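You operate a simulated robot arm through the tools that you are given. There is no shell and no other tool. Be economical: measure what you need, move in short steps, check, and stop when the job is done.

Carry out the task below with a simulated robot arm. There is one attempt and no reset: what you move stays moved.

TASK
Stack the tub that says "1" from the top of the bench marked tubs on top of the tub that says "2".

It is judged by the outcome, as a careful person would: the job done as asked, and still so three seconds after it is handed in. It fails if anything else is knocked over, pushed out of place, dropped, spilled or broken.

THE ROBOT
A 6-joint arm with a two-finger parallel gripper, fixed in place. Base frame: the origin is at the foot of the arm, x ahead of it, y to its left, z up; the work surface is at about z = 0. Lengths are in mm, angles in degrees, forces in N, time in s.
With the tool pointing down near the work surface it reaches from about 140 to 580 mm from the base axis. Its first joint turns from -66.0 to 66.0 degrees. Payload 2.1 kg.
Tool frame: the origin (TCP) lies between the finger pads and is the grasp point; the fingertips stand 30 mm ahead of it; z points along the fingers, y is the line along which they close. The gripper opens to 94 mm. The fingers are 28 mm wide and 10 mm thick; the gripper's body (50 by 96 mm) begins 55 mm behind the TCP.
Orientation is told as [roll, pitch, yaw] about the base's x, y, z axes, in that order, counted from this pose: with the fingers straight down and closing along the base's y, the tool's x points along the base's -x, its y along +y and its z along -z.

THE INTERFACE
- The arm moves only by the tool play_rows. Its argument "motion" is a list of rows, each an object of numbers (a shift or turn left out is 0, a gripper value left out holds the last): "dx", "dy", "dz": the shift along the tool's x, y, z in units of 400 mm (1.0 is 400 mm); "yaw": the turn about the tool's z in units of 60 degrees (1.0 is 60 degrees); "grip": the finger opening in mm, from 0 to 94. In form: [{"dx": .., "dy": .., "dz": .., "yaw": .., "grip": ..}, ...]. A call has 1 to 20 rows; each row is the pose to reach, as a shift and turn from the pose commanded when the call began, along the tool's axes at that moment. A call with a number of a shift or a turn outside -1 to 1 is refused whole. A row lasts 0.2 s, in which the tool goes at most 50 mm and 8.6 degrees; a call with a longer step from one row to the next is refused whole, and so is a gripper value outside its range. A pose out of reach is approached as far as the arm can. The call stops where the force on the tool passes 40 N (or 10 N more than at its start, if that is more) or the arm is blocked; 0.2 s more then pass. The fingers move at their own pace (about 72 mm/s each) and stop on an object; they squeeze with about 30 N. The grip force told is the motor's: it shows also when the fingers shut on nothing. Time passes only in rows, and 0.2 s behind the last, so rows that repeat a pose let the fingers close. It gives the time, the measured TCP pose, the force on the tool (base axes), the opening and the grip force at its end, in the units of the frame above (readings bear some noise), and new pictures: "views" is both (left out), scene, wrist or none.
- Cameras (640 x 400 px; columns grow to the right, rows downward): "scene" is fixed at [55, -365.3, 501.8]; the picture's right is [0.81, -0.59, 0.00], its down [-0.24, -0.33, -0.91] and it looks along [0.54, 0.74, -0.40] (base axes); focal length 360 px, centre (320, 200). "wrist" rides on the gripper at [-37, 0, -58] in the tool frame; the picture's right is [0.00, -1.00, 0.00], its down [0.97, 0.00, -0.24] and it looks along [0.24, 0.00, 0.97] (tool axes); focal length 218 px, centre (320, 200).
- probe_pixels(camera, pixels): for up to 12 pixels [column, row] of the newest picture of that camera ("zoom" is the newest enlarged one), the place [x, y, z] in the base frame of the surface seen there, good to about 3 mm. No time passes.
- zoom(camera, box): a new picture of the part [left, top, right, bottom] of that camera's present view, enlarged. No time passes.
- sign_off(): hands the job in; it is judged then, once.

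Work in short steps. Measure before you move; look again where a grasp or a placing could have gone wrong, and mend it. You have 60 turns and 120 pictures in all, the two below and enlarged ones among them. Open the gripper and draw the arm clear of the work before you hand the job in, unless the task says otherwise; then end with one line.

The tools are called after "Emit:" as a command line: name --argument value ..., lists and objects as JSON in quotes. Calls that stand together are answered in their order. play_rows: Moves the arm, as the interface text tells. Its arguments: {"type":"object","properties":{"motion":{"type":"array","items":{"type":"object","properties":{"dx":{"type":"number"},"dy":{"type":"number"},"dz":{"type":"number"},"yaw":{"type":"number"},"grip":{"type":"number"}}}},"views":{"type":"string","enum":["both","scene","wrist","none"]}},"required":["motion"]} The other tools are called the same way: probe_pixels (camera, pixels) gives the place of the surface under pixels of a picture; zoom (camera, box) takes an enlarged picture of a part of a camera's view; sign_off () hands the job in.

At the start:

```text
time_s: 0.0
position: [366.8, 46.3, 269.7]
orientation: [-0.1, -0.1, 0.0]
force: [0.1, 0.0, -1.3]
grip_width: 94.0
grasp_force: 0.1
```

scene: 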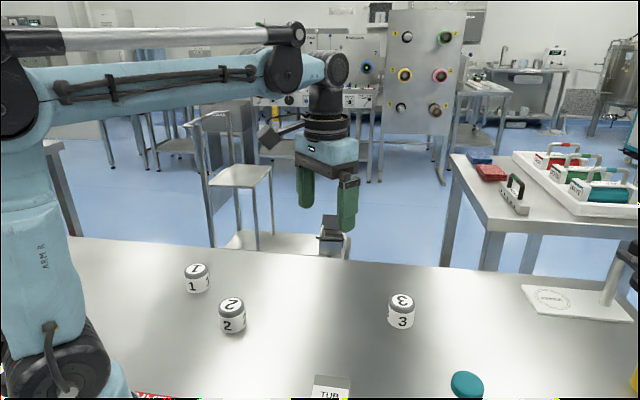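
wrist: 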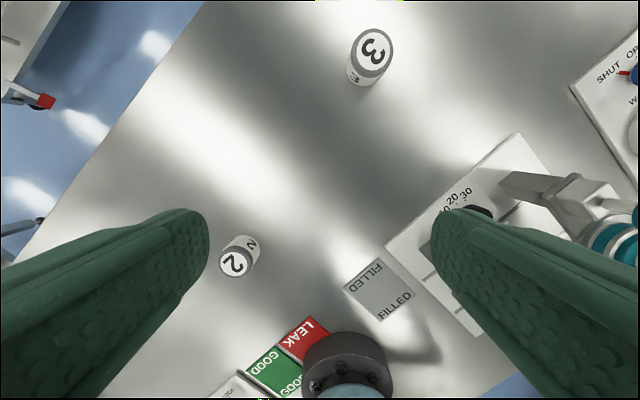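

The scene shows tub 1 near (196,278), tub 2 near (232,316), and tub 3 at (401,311). I'll enlarge the first two and probe them.

Emit:
zoom --camera "scene" --box '[150, 240, 310, 340]'

Emit:
probe_pixels --camera "scene" --pixels '[[196, 268], [196, 285], [196, 292], [232, 303], [232, 322], [231, 332], [185, 272], [208, 270], [218, 307], [246, 306], [331, 385], [270, 290]]'

```text
4.00 times, centred on (230, 290) of scene
```

zoom: 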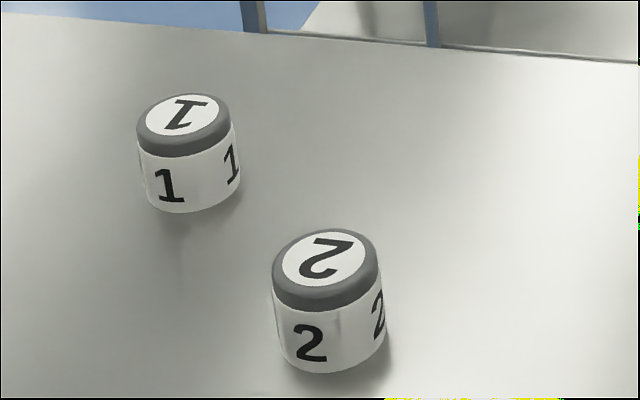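

```text
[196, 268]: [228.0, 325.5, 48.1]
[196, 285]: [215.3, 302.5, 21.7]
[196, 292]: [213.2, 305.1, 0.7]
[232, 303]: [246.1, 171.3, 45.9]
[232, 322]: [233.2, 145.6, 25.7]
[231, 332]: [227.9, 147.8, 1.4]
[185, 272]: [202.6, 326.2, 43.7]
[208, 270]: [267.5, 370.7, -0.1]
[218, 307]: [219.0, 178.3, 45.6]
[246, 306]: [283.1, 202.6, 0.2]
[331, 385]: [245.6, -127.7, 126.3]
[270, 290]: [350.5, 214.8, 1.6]
```

The lids' centres and edges are clear in the enlarged picture, so I'll probe them there.

Emit:
probe_pixels --camera "zoom" --pixels '[[183, 116], [150, 128], [216, 106], [183, 98], [182, 135], [324, 259], [286, 268], [362, 250], [324, 234], [324, 284], [180, 150], [325, 302]]'

```text
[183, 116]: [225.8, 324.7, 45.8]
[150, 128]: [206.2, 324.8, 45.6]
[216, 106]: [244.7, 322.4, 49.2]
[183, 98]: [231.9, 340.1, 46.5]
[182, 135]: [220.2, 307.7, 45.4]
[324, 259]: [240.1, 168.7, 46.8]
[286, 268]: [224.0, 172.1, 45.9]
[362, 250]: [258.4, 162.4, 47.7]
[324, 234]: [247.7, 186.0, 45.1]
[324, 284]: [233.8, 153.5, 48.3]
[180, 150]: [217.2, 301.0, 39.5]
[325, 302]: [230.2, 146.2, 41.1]
```

Tub 1's centre is about (226, 324) and tub 2's about (241, 169). Both are about 47 mm tall and 50 mm across. I'll move over tub 1 at the present height and look.

Emit:
play_rows --motion '[{"dx": 0.035, "dy": 0.07, "grip": 94}, {"dx": 0.07, "dy": 0.139}, {"dx": 0.106, "dy": 0.208}, {"dx": 0.141, "dy": 0.278}, {"dx": 0.176, "dy": 0.347}, {"dx": 0.211, "dy": 0.417}, {"dx": 0.247, "dy": 0.486}, {"dx": 0.282, "dy": 0.556}, {"dx": 0.317, "dy": 0.625}, {"dx": 0.352, "dy": 0.695}, {"dx": 0.352, "dy": 0.695}]'

```text
time_s: 2.4
position: [226.7, 323.1, 270.3]
orientation: [0.0, 0.0, 0.1]
force: [0.2, -0.9, 0.5]
grip_width: 93.9
grasp_force: 0.0
```

scene: 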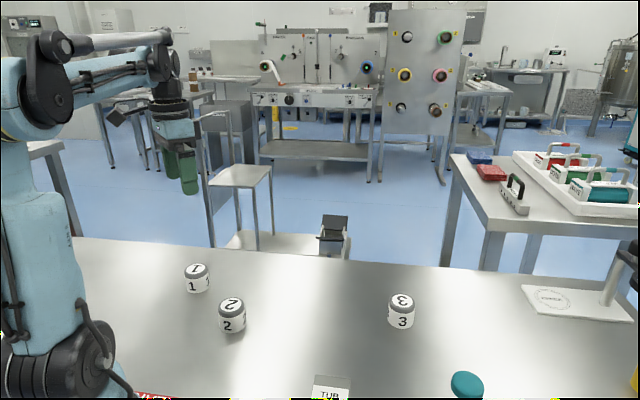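
wrist: 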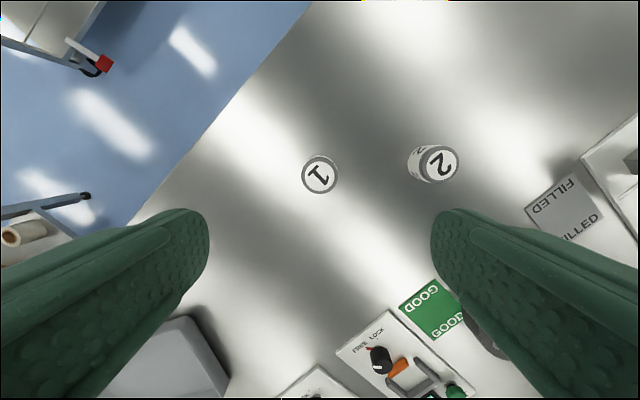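

Tub 1 is now centred at (320,175) in the wrist picture. I'll probe its lid and the things near the fingers' path.

Emit:
probe_pixels --camera "wrist" --pixels '[[320, 174], [303, 174], [337, 174], [320, 157], [320, 192], [440, 163], [424, 165], [457, 163], [170, 350], [210, 340], [380, 355], [260, 230]]'

```text
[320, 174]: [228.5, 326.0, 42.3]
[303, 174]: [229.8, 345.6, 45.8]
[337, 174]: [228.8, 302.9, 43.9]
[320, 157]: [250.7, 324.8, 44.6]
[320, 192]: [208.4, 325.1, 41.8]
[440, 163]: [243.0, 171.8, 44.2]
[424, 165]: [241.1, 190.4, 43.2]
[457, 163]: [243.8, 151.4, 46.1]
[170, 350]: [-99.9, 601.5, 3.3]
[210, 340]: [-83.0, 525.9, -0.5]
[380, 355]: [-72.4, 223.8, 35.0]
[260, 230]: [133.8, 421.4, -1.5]
```

The two views agree on tub 1 at about (228, 324.5), with its top near 46. I'll go down to TCP z of about 36, which puts the fingertips at about 6, with the gripper open.

Emit:
play_rows --motion '[{"dx": -0.003, "dy": 0.003, "dz": 0.08}, {"dx": -0.003, "dy": 0.003, "dz": 0.17}, {"dx": -0.003, "dy": 0.003, "dz": 0.26}, {"dx": -0.003, "dy": 0.003, "dz": 0.35}, {"dx": -0.003, "dy": 0.003, "dz": 0.42}, {"dx": -0.003, "dy": 0.003, "dz": 0.48}, {"dx": -0.003, "dy": 0.003, "dz": 0.53}, {"dx": -0.003, "dy": 0.003, "dz": 0.56}, {"dx": -0.003, "dy": 0.003, "dz": 0.585}, {"dx": -0.003, "dy": 0.003, "dz": 0.585}]'

```text
time_s: 4.6
position: [229.8, 325.5, 37.1]
orientation: [-0.1, -0.1, 0.0]
force: [-0.2, -0.3, -0.5]
grip_width: 94.3
grasp_force: 0.0
```

scene: 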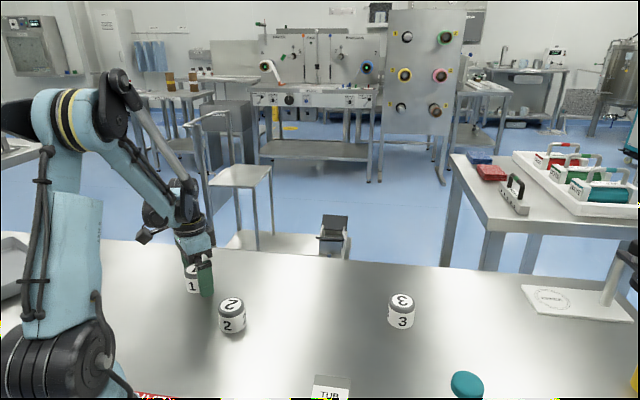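
wrist: 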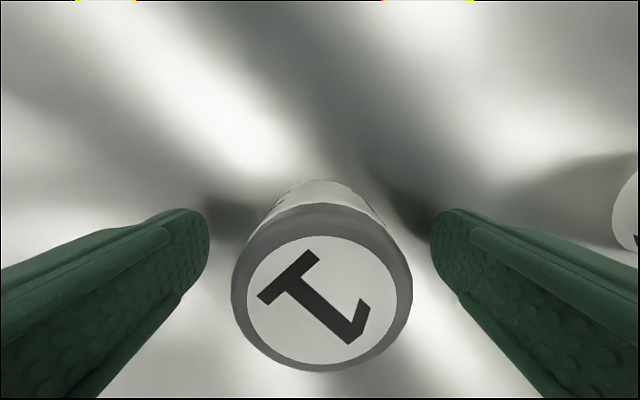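

The lid is centred between the fingers at (322,288), so I'll close the gripper.

Emit:
play_rows --motion '[{"grip": 60}, {"grip": 40}, {"grip": 40}, {"grip": 40}, {"grip": 40}]' --views "wrist"

```text
time_s: 5.8
position: [227.9, 324.8, 35.5]
orientation: [0.0, 0.0, 0.1]
force: [-0.6, -0.1, 0.5]
grip_width: 48.2
grasp_force: 29.5
```

wrist: 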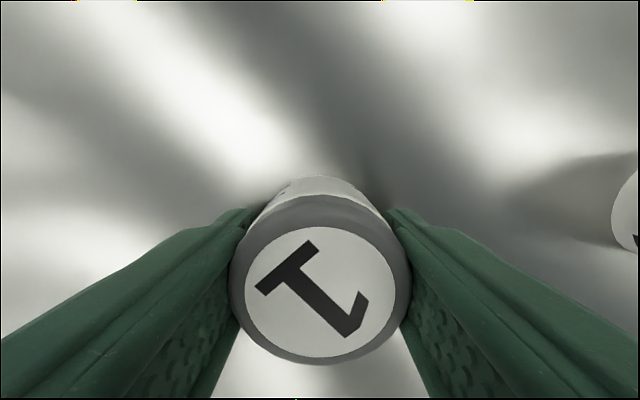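

The tub is gripped at 48.2 mm with 29.5 N. I'll lift it about 100 mm.

Emit:
play_rows --motion '[{"dz": -0.03}, {"dz": -0.09}, {"dz": -0.16}, {"dz": -0.22}, {"dz": -0.25}, {"dz": -0.25}]'

```text
time_s: 7.2
position: [228.9, 327.3, 136.0]
orientation: [0.0, 0.0, 0.0]
force: [0.3, 0.0, -1.5]
grip_width: 48.0
grasp_force: 30.3
```

scene: 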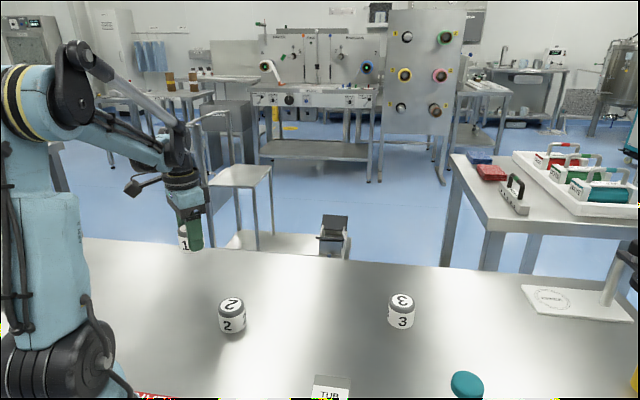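
wrist: 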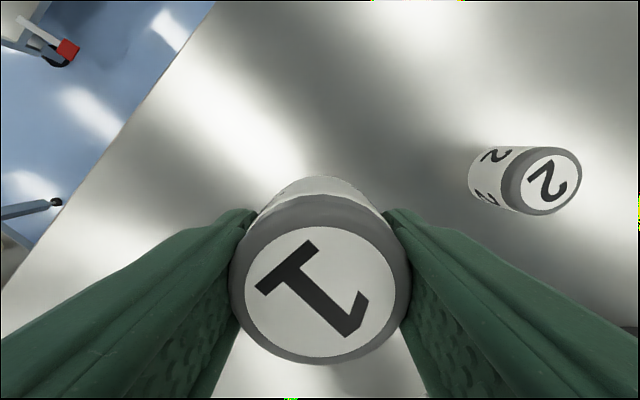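

Tub 1 is held. I'll probe its lid edges and tub 2's lid edges in this same wrist picture to get their exact offset.

Emit:
probe_pixels --camera "wrist" --pixels '[[320, 285], [247, 290], [393, 290], [320, 232], [320, 354], [549, 181], [519, 185], [577, 178], [547, 151], [549, 209]]'

Emit:
zoom --camera "scene" --box '[192, 280, 272, 340]'

```text
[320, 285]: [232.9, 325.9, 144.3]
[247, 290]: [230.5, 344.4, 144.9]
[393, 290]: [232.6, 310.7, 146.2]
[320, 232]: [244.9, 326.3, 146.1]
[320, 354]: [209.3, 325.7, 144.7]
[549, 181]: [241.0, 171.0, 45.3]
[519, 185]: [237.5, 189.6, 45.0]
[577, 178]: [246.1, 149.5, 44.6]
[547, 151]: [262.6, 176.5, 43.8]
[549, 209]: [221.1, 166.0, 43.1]
```

```text
6.67 times, centred on (232, 310) of scene
```

zoom: 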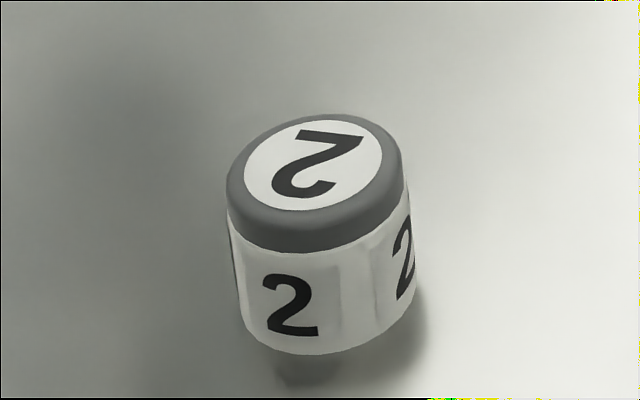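

Tub 1's centre is at about (228, 326) and tub 2's at about (241.5, 170.5), so the shift is about +13.5 in x and -155 in y. I'll move over tub 2 at this height.

Emit:
play_rows --motion '[{"dx": -0.002, "dy": -0.03}, {"dx": -0.008, "dy": -0.1}, {"dx": -0.016, "dy": -0.19}, {"dx": -0.024, "dy": -0.28}, {"dx": -0.031, "dy": -0.35}, {"dx": -0.034, "dy": -0.388}, {"dx": -0.034, "dy": -0.388}, {"dx": -0.034, "dy": -0.388}]'

```text
time_s: 9.0
position: [242.4, 170.1, 134.7]
orientation: [0.0, 0.0, 0.0]
force: [-0.6, -0.6, -1.2]
grip_width: 47.9
grasp_force: 29.9
```

scene: 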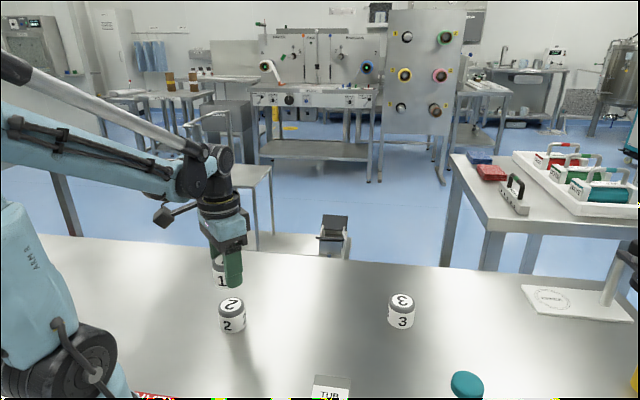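
wrist: 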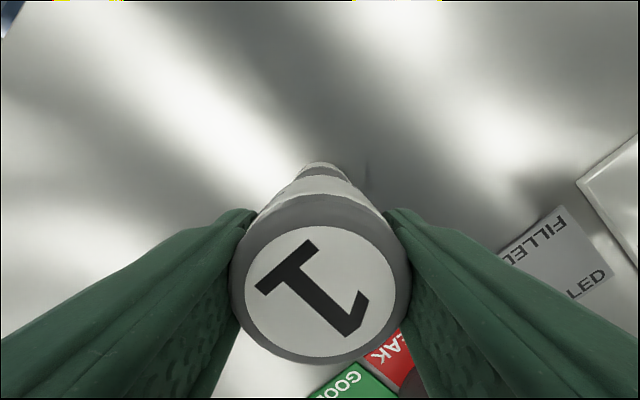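

It is roughly aligned above tub 2. I'll go down about 42 mm, leaving a gap of roughly 10 mm, and check the alignment.

Emit:
play_rows --motion '[{"dz": 0.03}, {"dz": 0.06}, {"dz": 0.085}, {"dz": 0.105}, {"dz": 0.105}, {"dz": 0.105}]'

Emit:
zoom --camera "scene" --box '[184, 250, 280, 340]'

Emit:
zoom --camera "wrist" --box '[220, 130, 420, 260]'

```text
time_s: 10.4
position: [242.6, 170.1, 94.9]
orientation: [0.0, 0.1, -0.1]
force: [0.7, 0.4, -0.9]
grip_width: 47.9
grasp_force: 30.5
```

scene: 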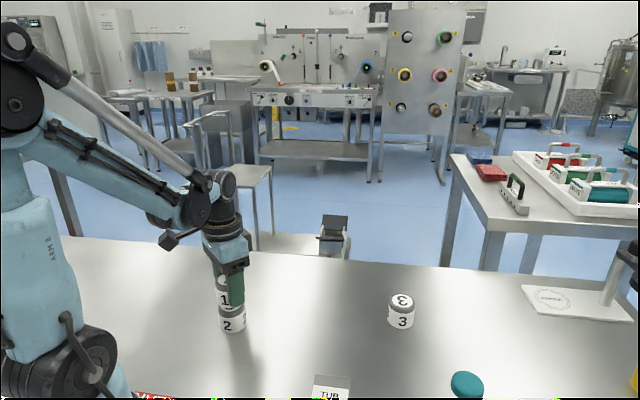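
wrist: 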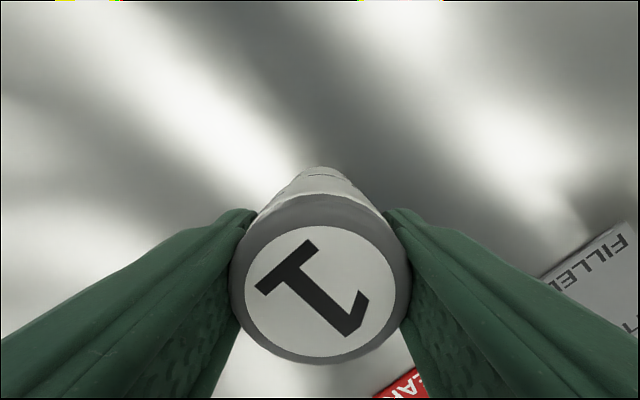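

```text
4.44 times, centred on (232, 295) of scene
```

zoom: 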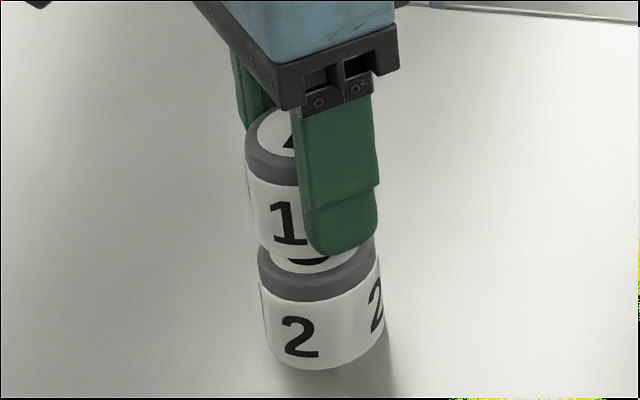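

```text
3.08 times, centred on (320, 195) of wrist
```

zoom: 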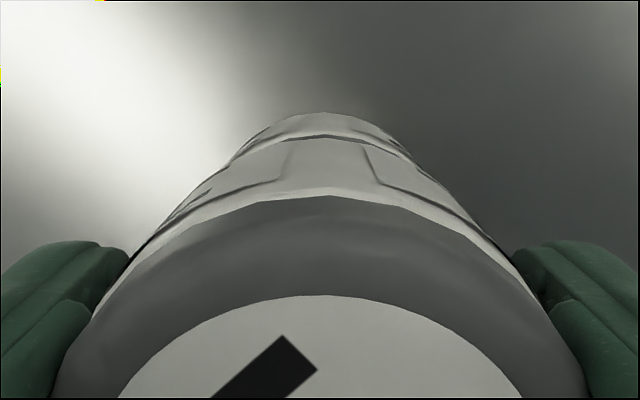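

The tubs' sides line up in both views. I'll go down slowly and watch the force.

Emit:
play_rows --motion '[{"dz": 0.008}, {"dz": 0.014}, {"dz": 0.019}, {"dz": 0.022}, {"dz": 0.022}]' --views "scene"

Emit:
zoom --camera "scene" --box '[184, 250, 280, 340]'

```text
time_s: 11.6
position: [241.8, 171.0, 85.5]
orientation: [0.1, 0.0, -0.1]
force: [0.8, -0.4, -0.3]
grip_width: 47.7
grasp_force: 30.3
```

scene: 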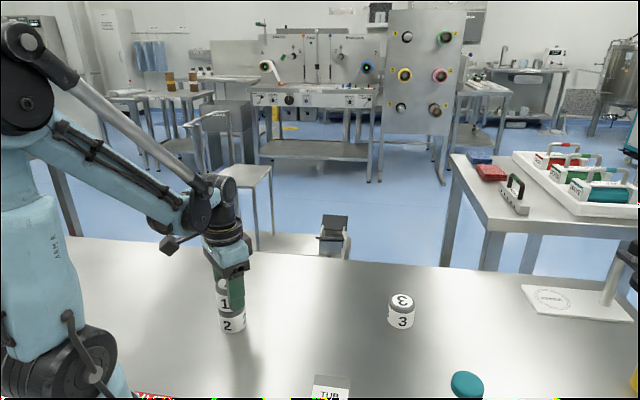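

```text
4.44 times, centred on (232, 295) of scene
```

zoom: 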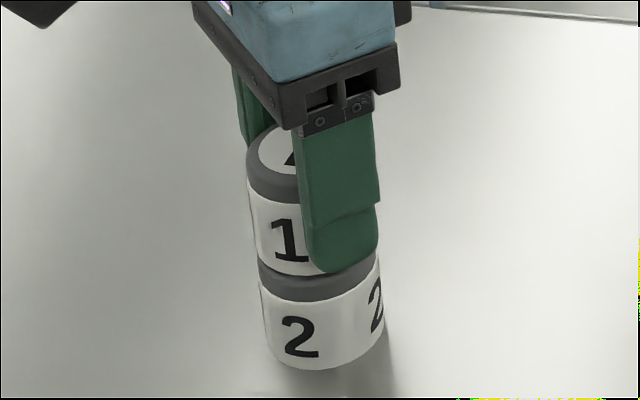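

No contact yet and the gap is very small. I'll lower about 1 mm per row, up to 2.4 mm.

Emit:
play_rows --motion '[{"dz": 0.002}, {"dz": 0.004}, {"dz": 0.006}, {"dz": 0.006}]' --views "none"

```text
time_s: 12.6
position: [241.5, 168.8, 82.0]
orientation: [0.0, -0.1, 0.0]
force: [-0.7, -0.3, -0.5]
grip_width: 47.9
grasp_force: 30.1
```

Emit:
play_rows --motion '[{"dz": 0.001}, {"dz": 0.002}, {"dz": 0.003}, {"dz": 0.003}]' --views "scene"

Emit:
zoom --camera "scene" --box '[204, 280, 260, 320]'

```text
time_s: 13.6
position: [241.7, 170.2, 81.9]
orientation: [0.0, 0.0, -0.1]
force: [-2.4, 0.8, 20.9]
grip_width: 47.9
grasp_force: 30.1
```

scene: 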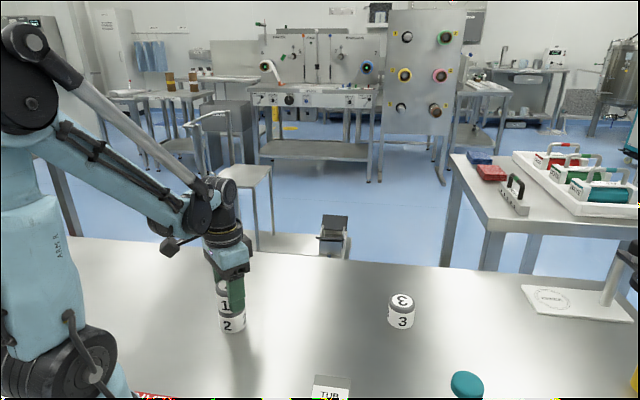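

```text
10.00 times, centred on (232, 300) of scene
```

zoom: 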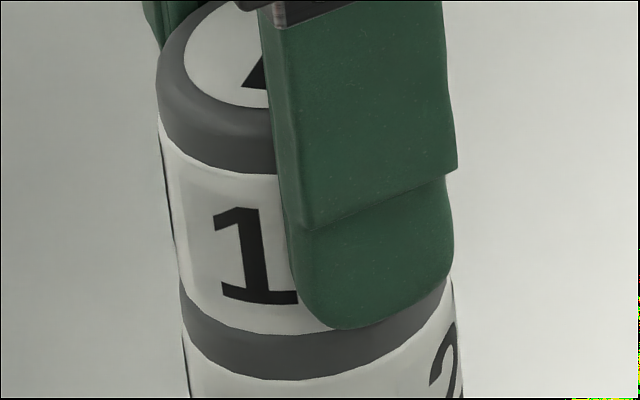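

The force is now 21 N upward, so tub 1 is seated on tub 2. I'll ease off about 0.6 mm and open the fingers.

Emit:
play_rows --motion '[{"dz": -0.0015, "grip": 48}, {"dz": -0.0015, "grip": 52}, {"dz": -0.0015, "grip": 60}, {"dz": -0.0015, "grip": 75}, {"dz": -0.0015, "grip": 94}, {"dz": -0.0015, "grip": 94}, {"dz": -0.0015, "grip": 94}]'

```text
time_s: 15.2
position: [242.0, 171.3, 81.9]
orientation: [-0.1, -0.1, 0.0]
force: [-0.2, 0.4, 0.2]
grip_width: 93.8
grasp_force: 0.0
```

scene: 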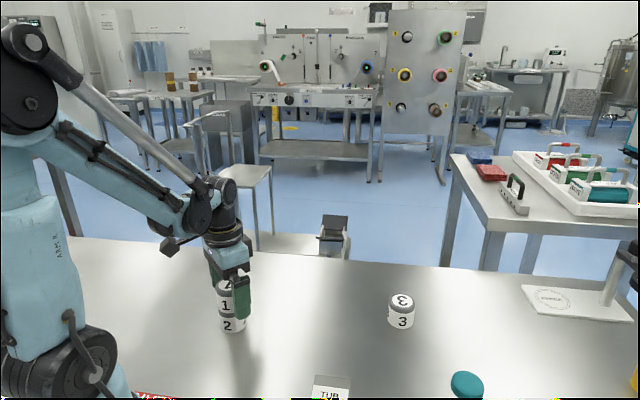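
wrist: 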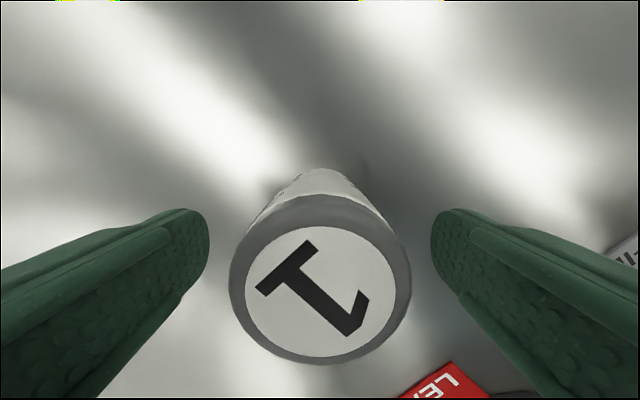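

The tub is released and standing centred. I'll rise straight up about 190 mm, then move off sideways.

Emit:
play_rows --motion '[{"dz": -0.02}, {"dz": -0.06}, {"dz": -0.12}, {"dz": -0.2}, {"dz": -0.3}, {"dz": -0.4}, {"dz": -0.47}, {"dx": -0.07, "dy": -0.05, "dz": -0.47}, {"dx": -0.15, "dy": -0.1, "dz": -0.47}, {"dx": -0.23, "dy": -0.17, "dz": -0.47}, {"dx": -0.3, "dy": -0.25, "dz": -0.47}, {"dx": -0.3, "dy": -0.25, "dz": -0.47}]'

Emit:
zoom --camera "scene" --box '[152, 240, 312, 340]'

```text
time_s: 17.8
position: [362.3, 69.2, 270.1]
orientation: [0.1, 0.0, 0.1]
force: [-0.3, 1.1, -0.9]
grip_width: 94.0
grasp_force: 0.1
```

scene: 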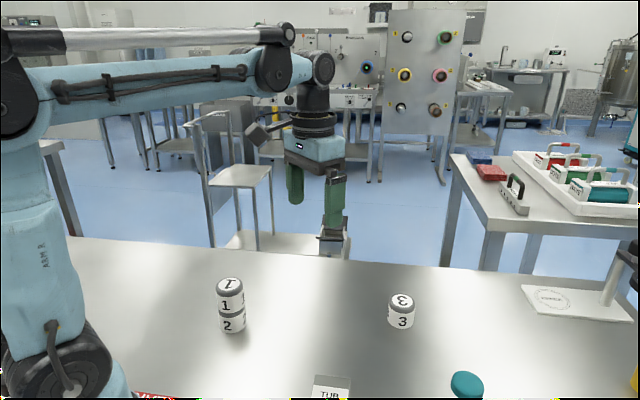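
wrist: 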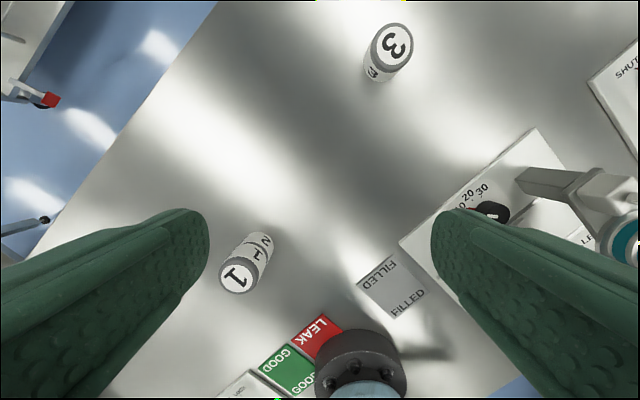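

```text
4.00 times, centred on (232, 290) of scene
```

zoom: 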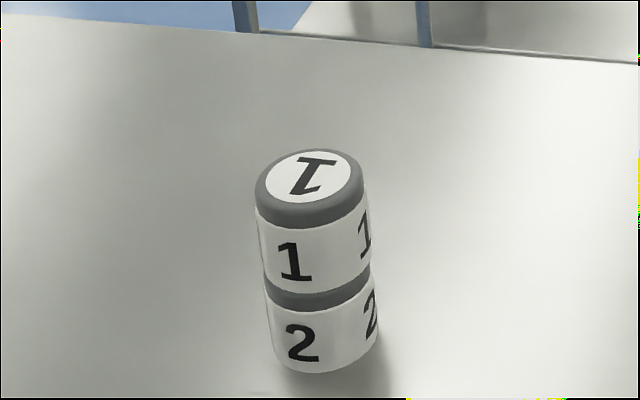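

Tub 1 stands square on tub 2, nothing else has been disturbed, and the arm is clear. I'll hand it in.

Emit:
sign_off

```text
The job is handed in.
```

Tub 1 is stacked squarely on tub 2, the gripper is open and the arm is clear of the work.
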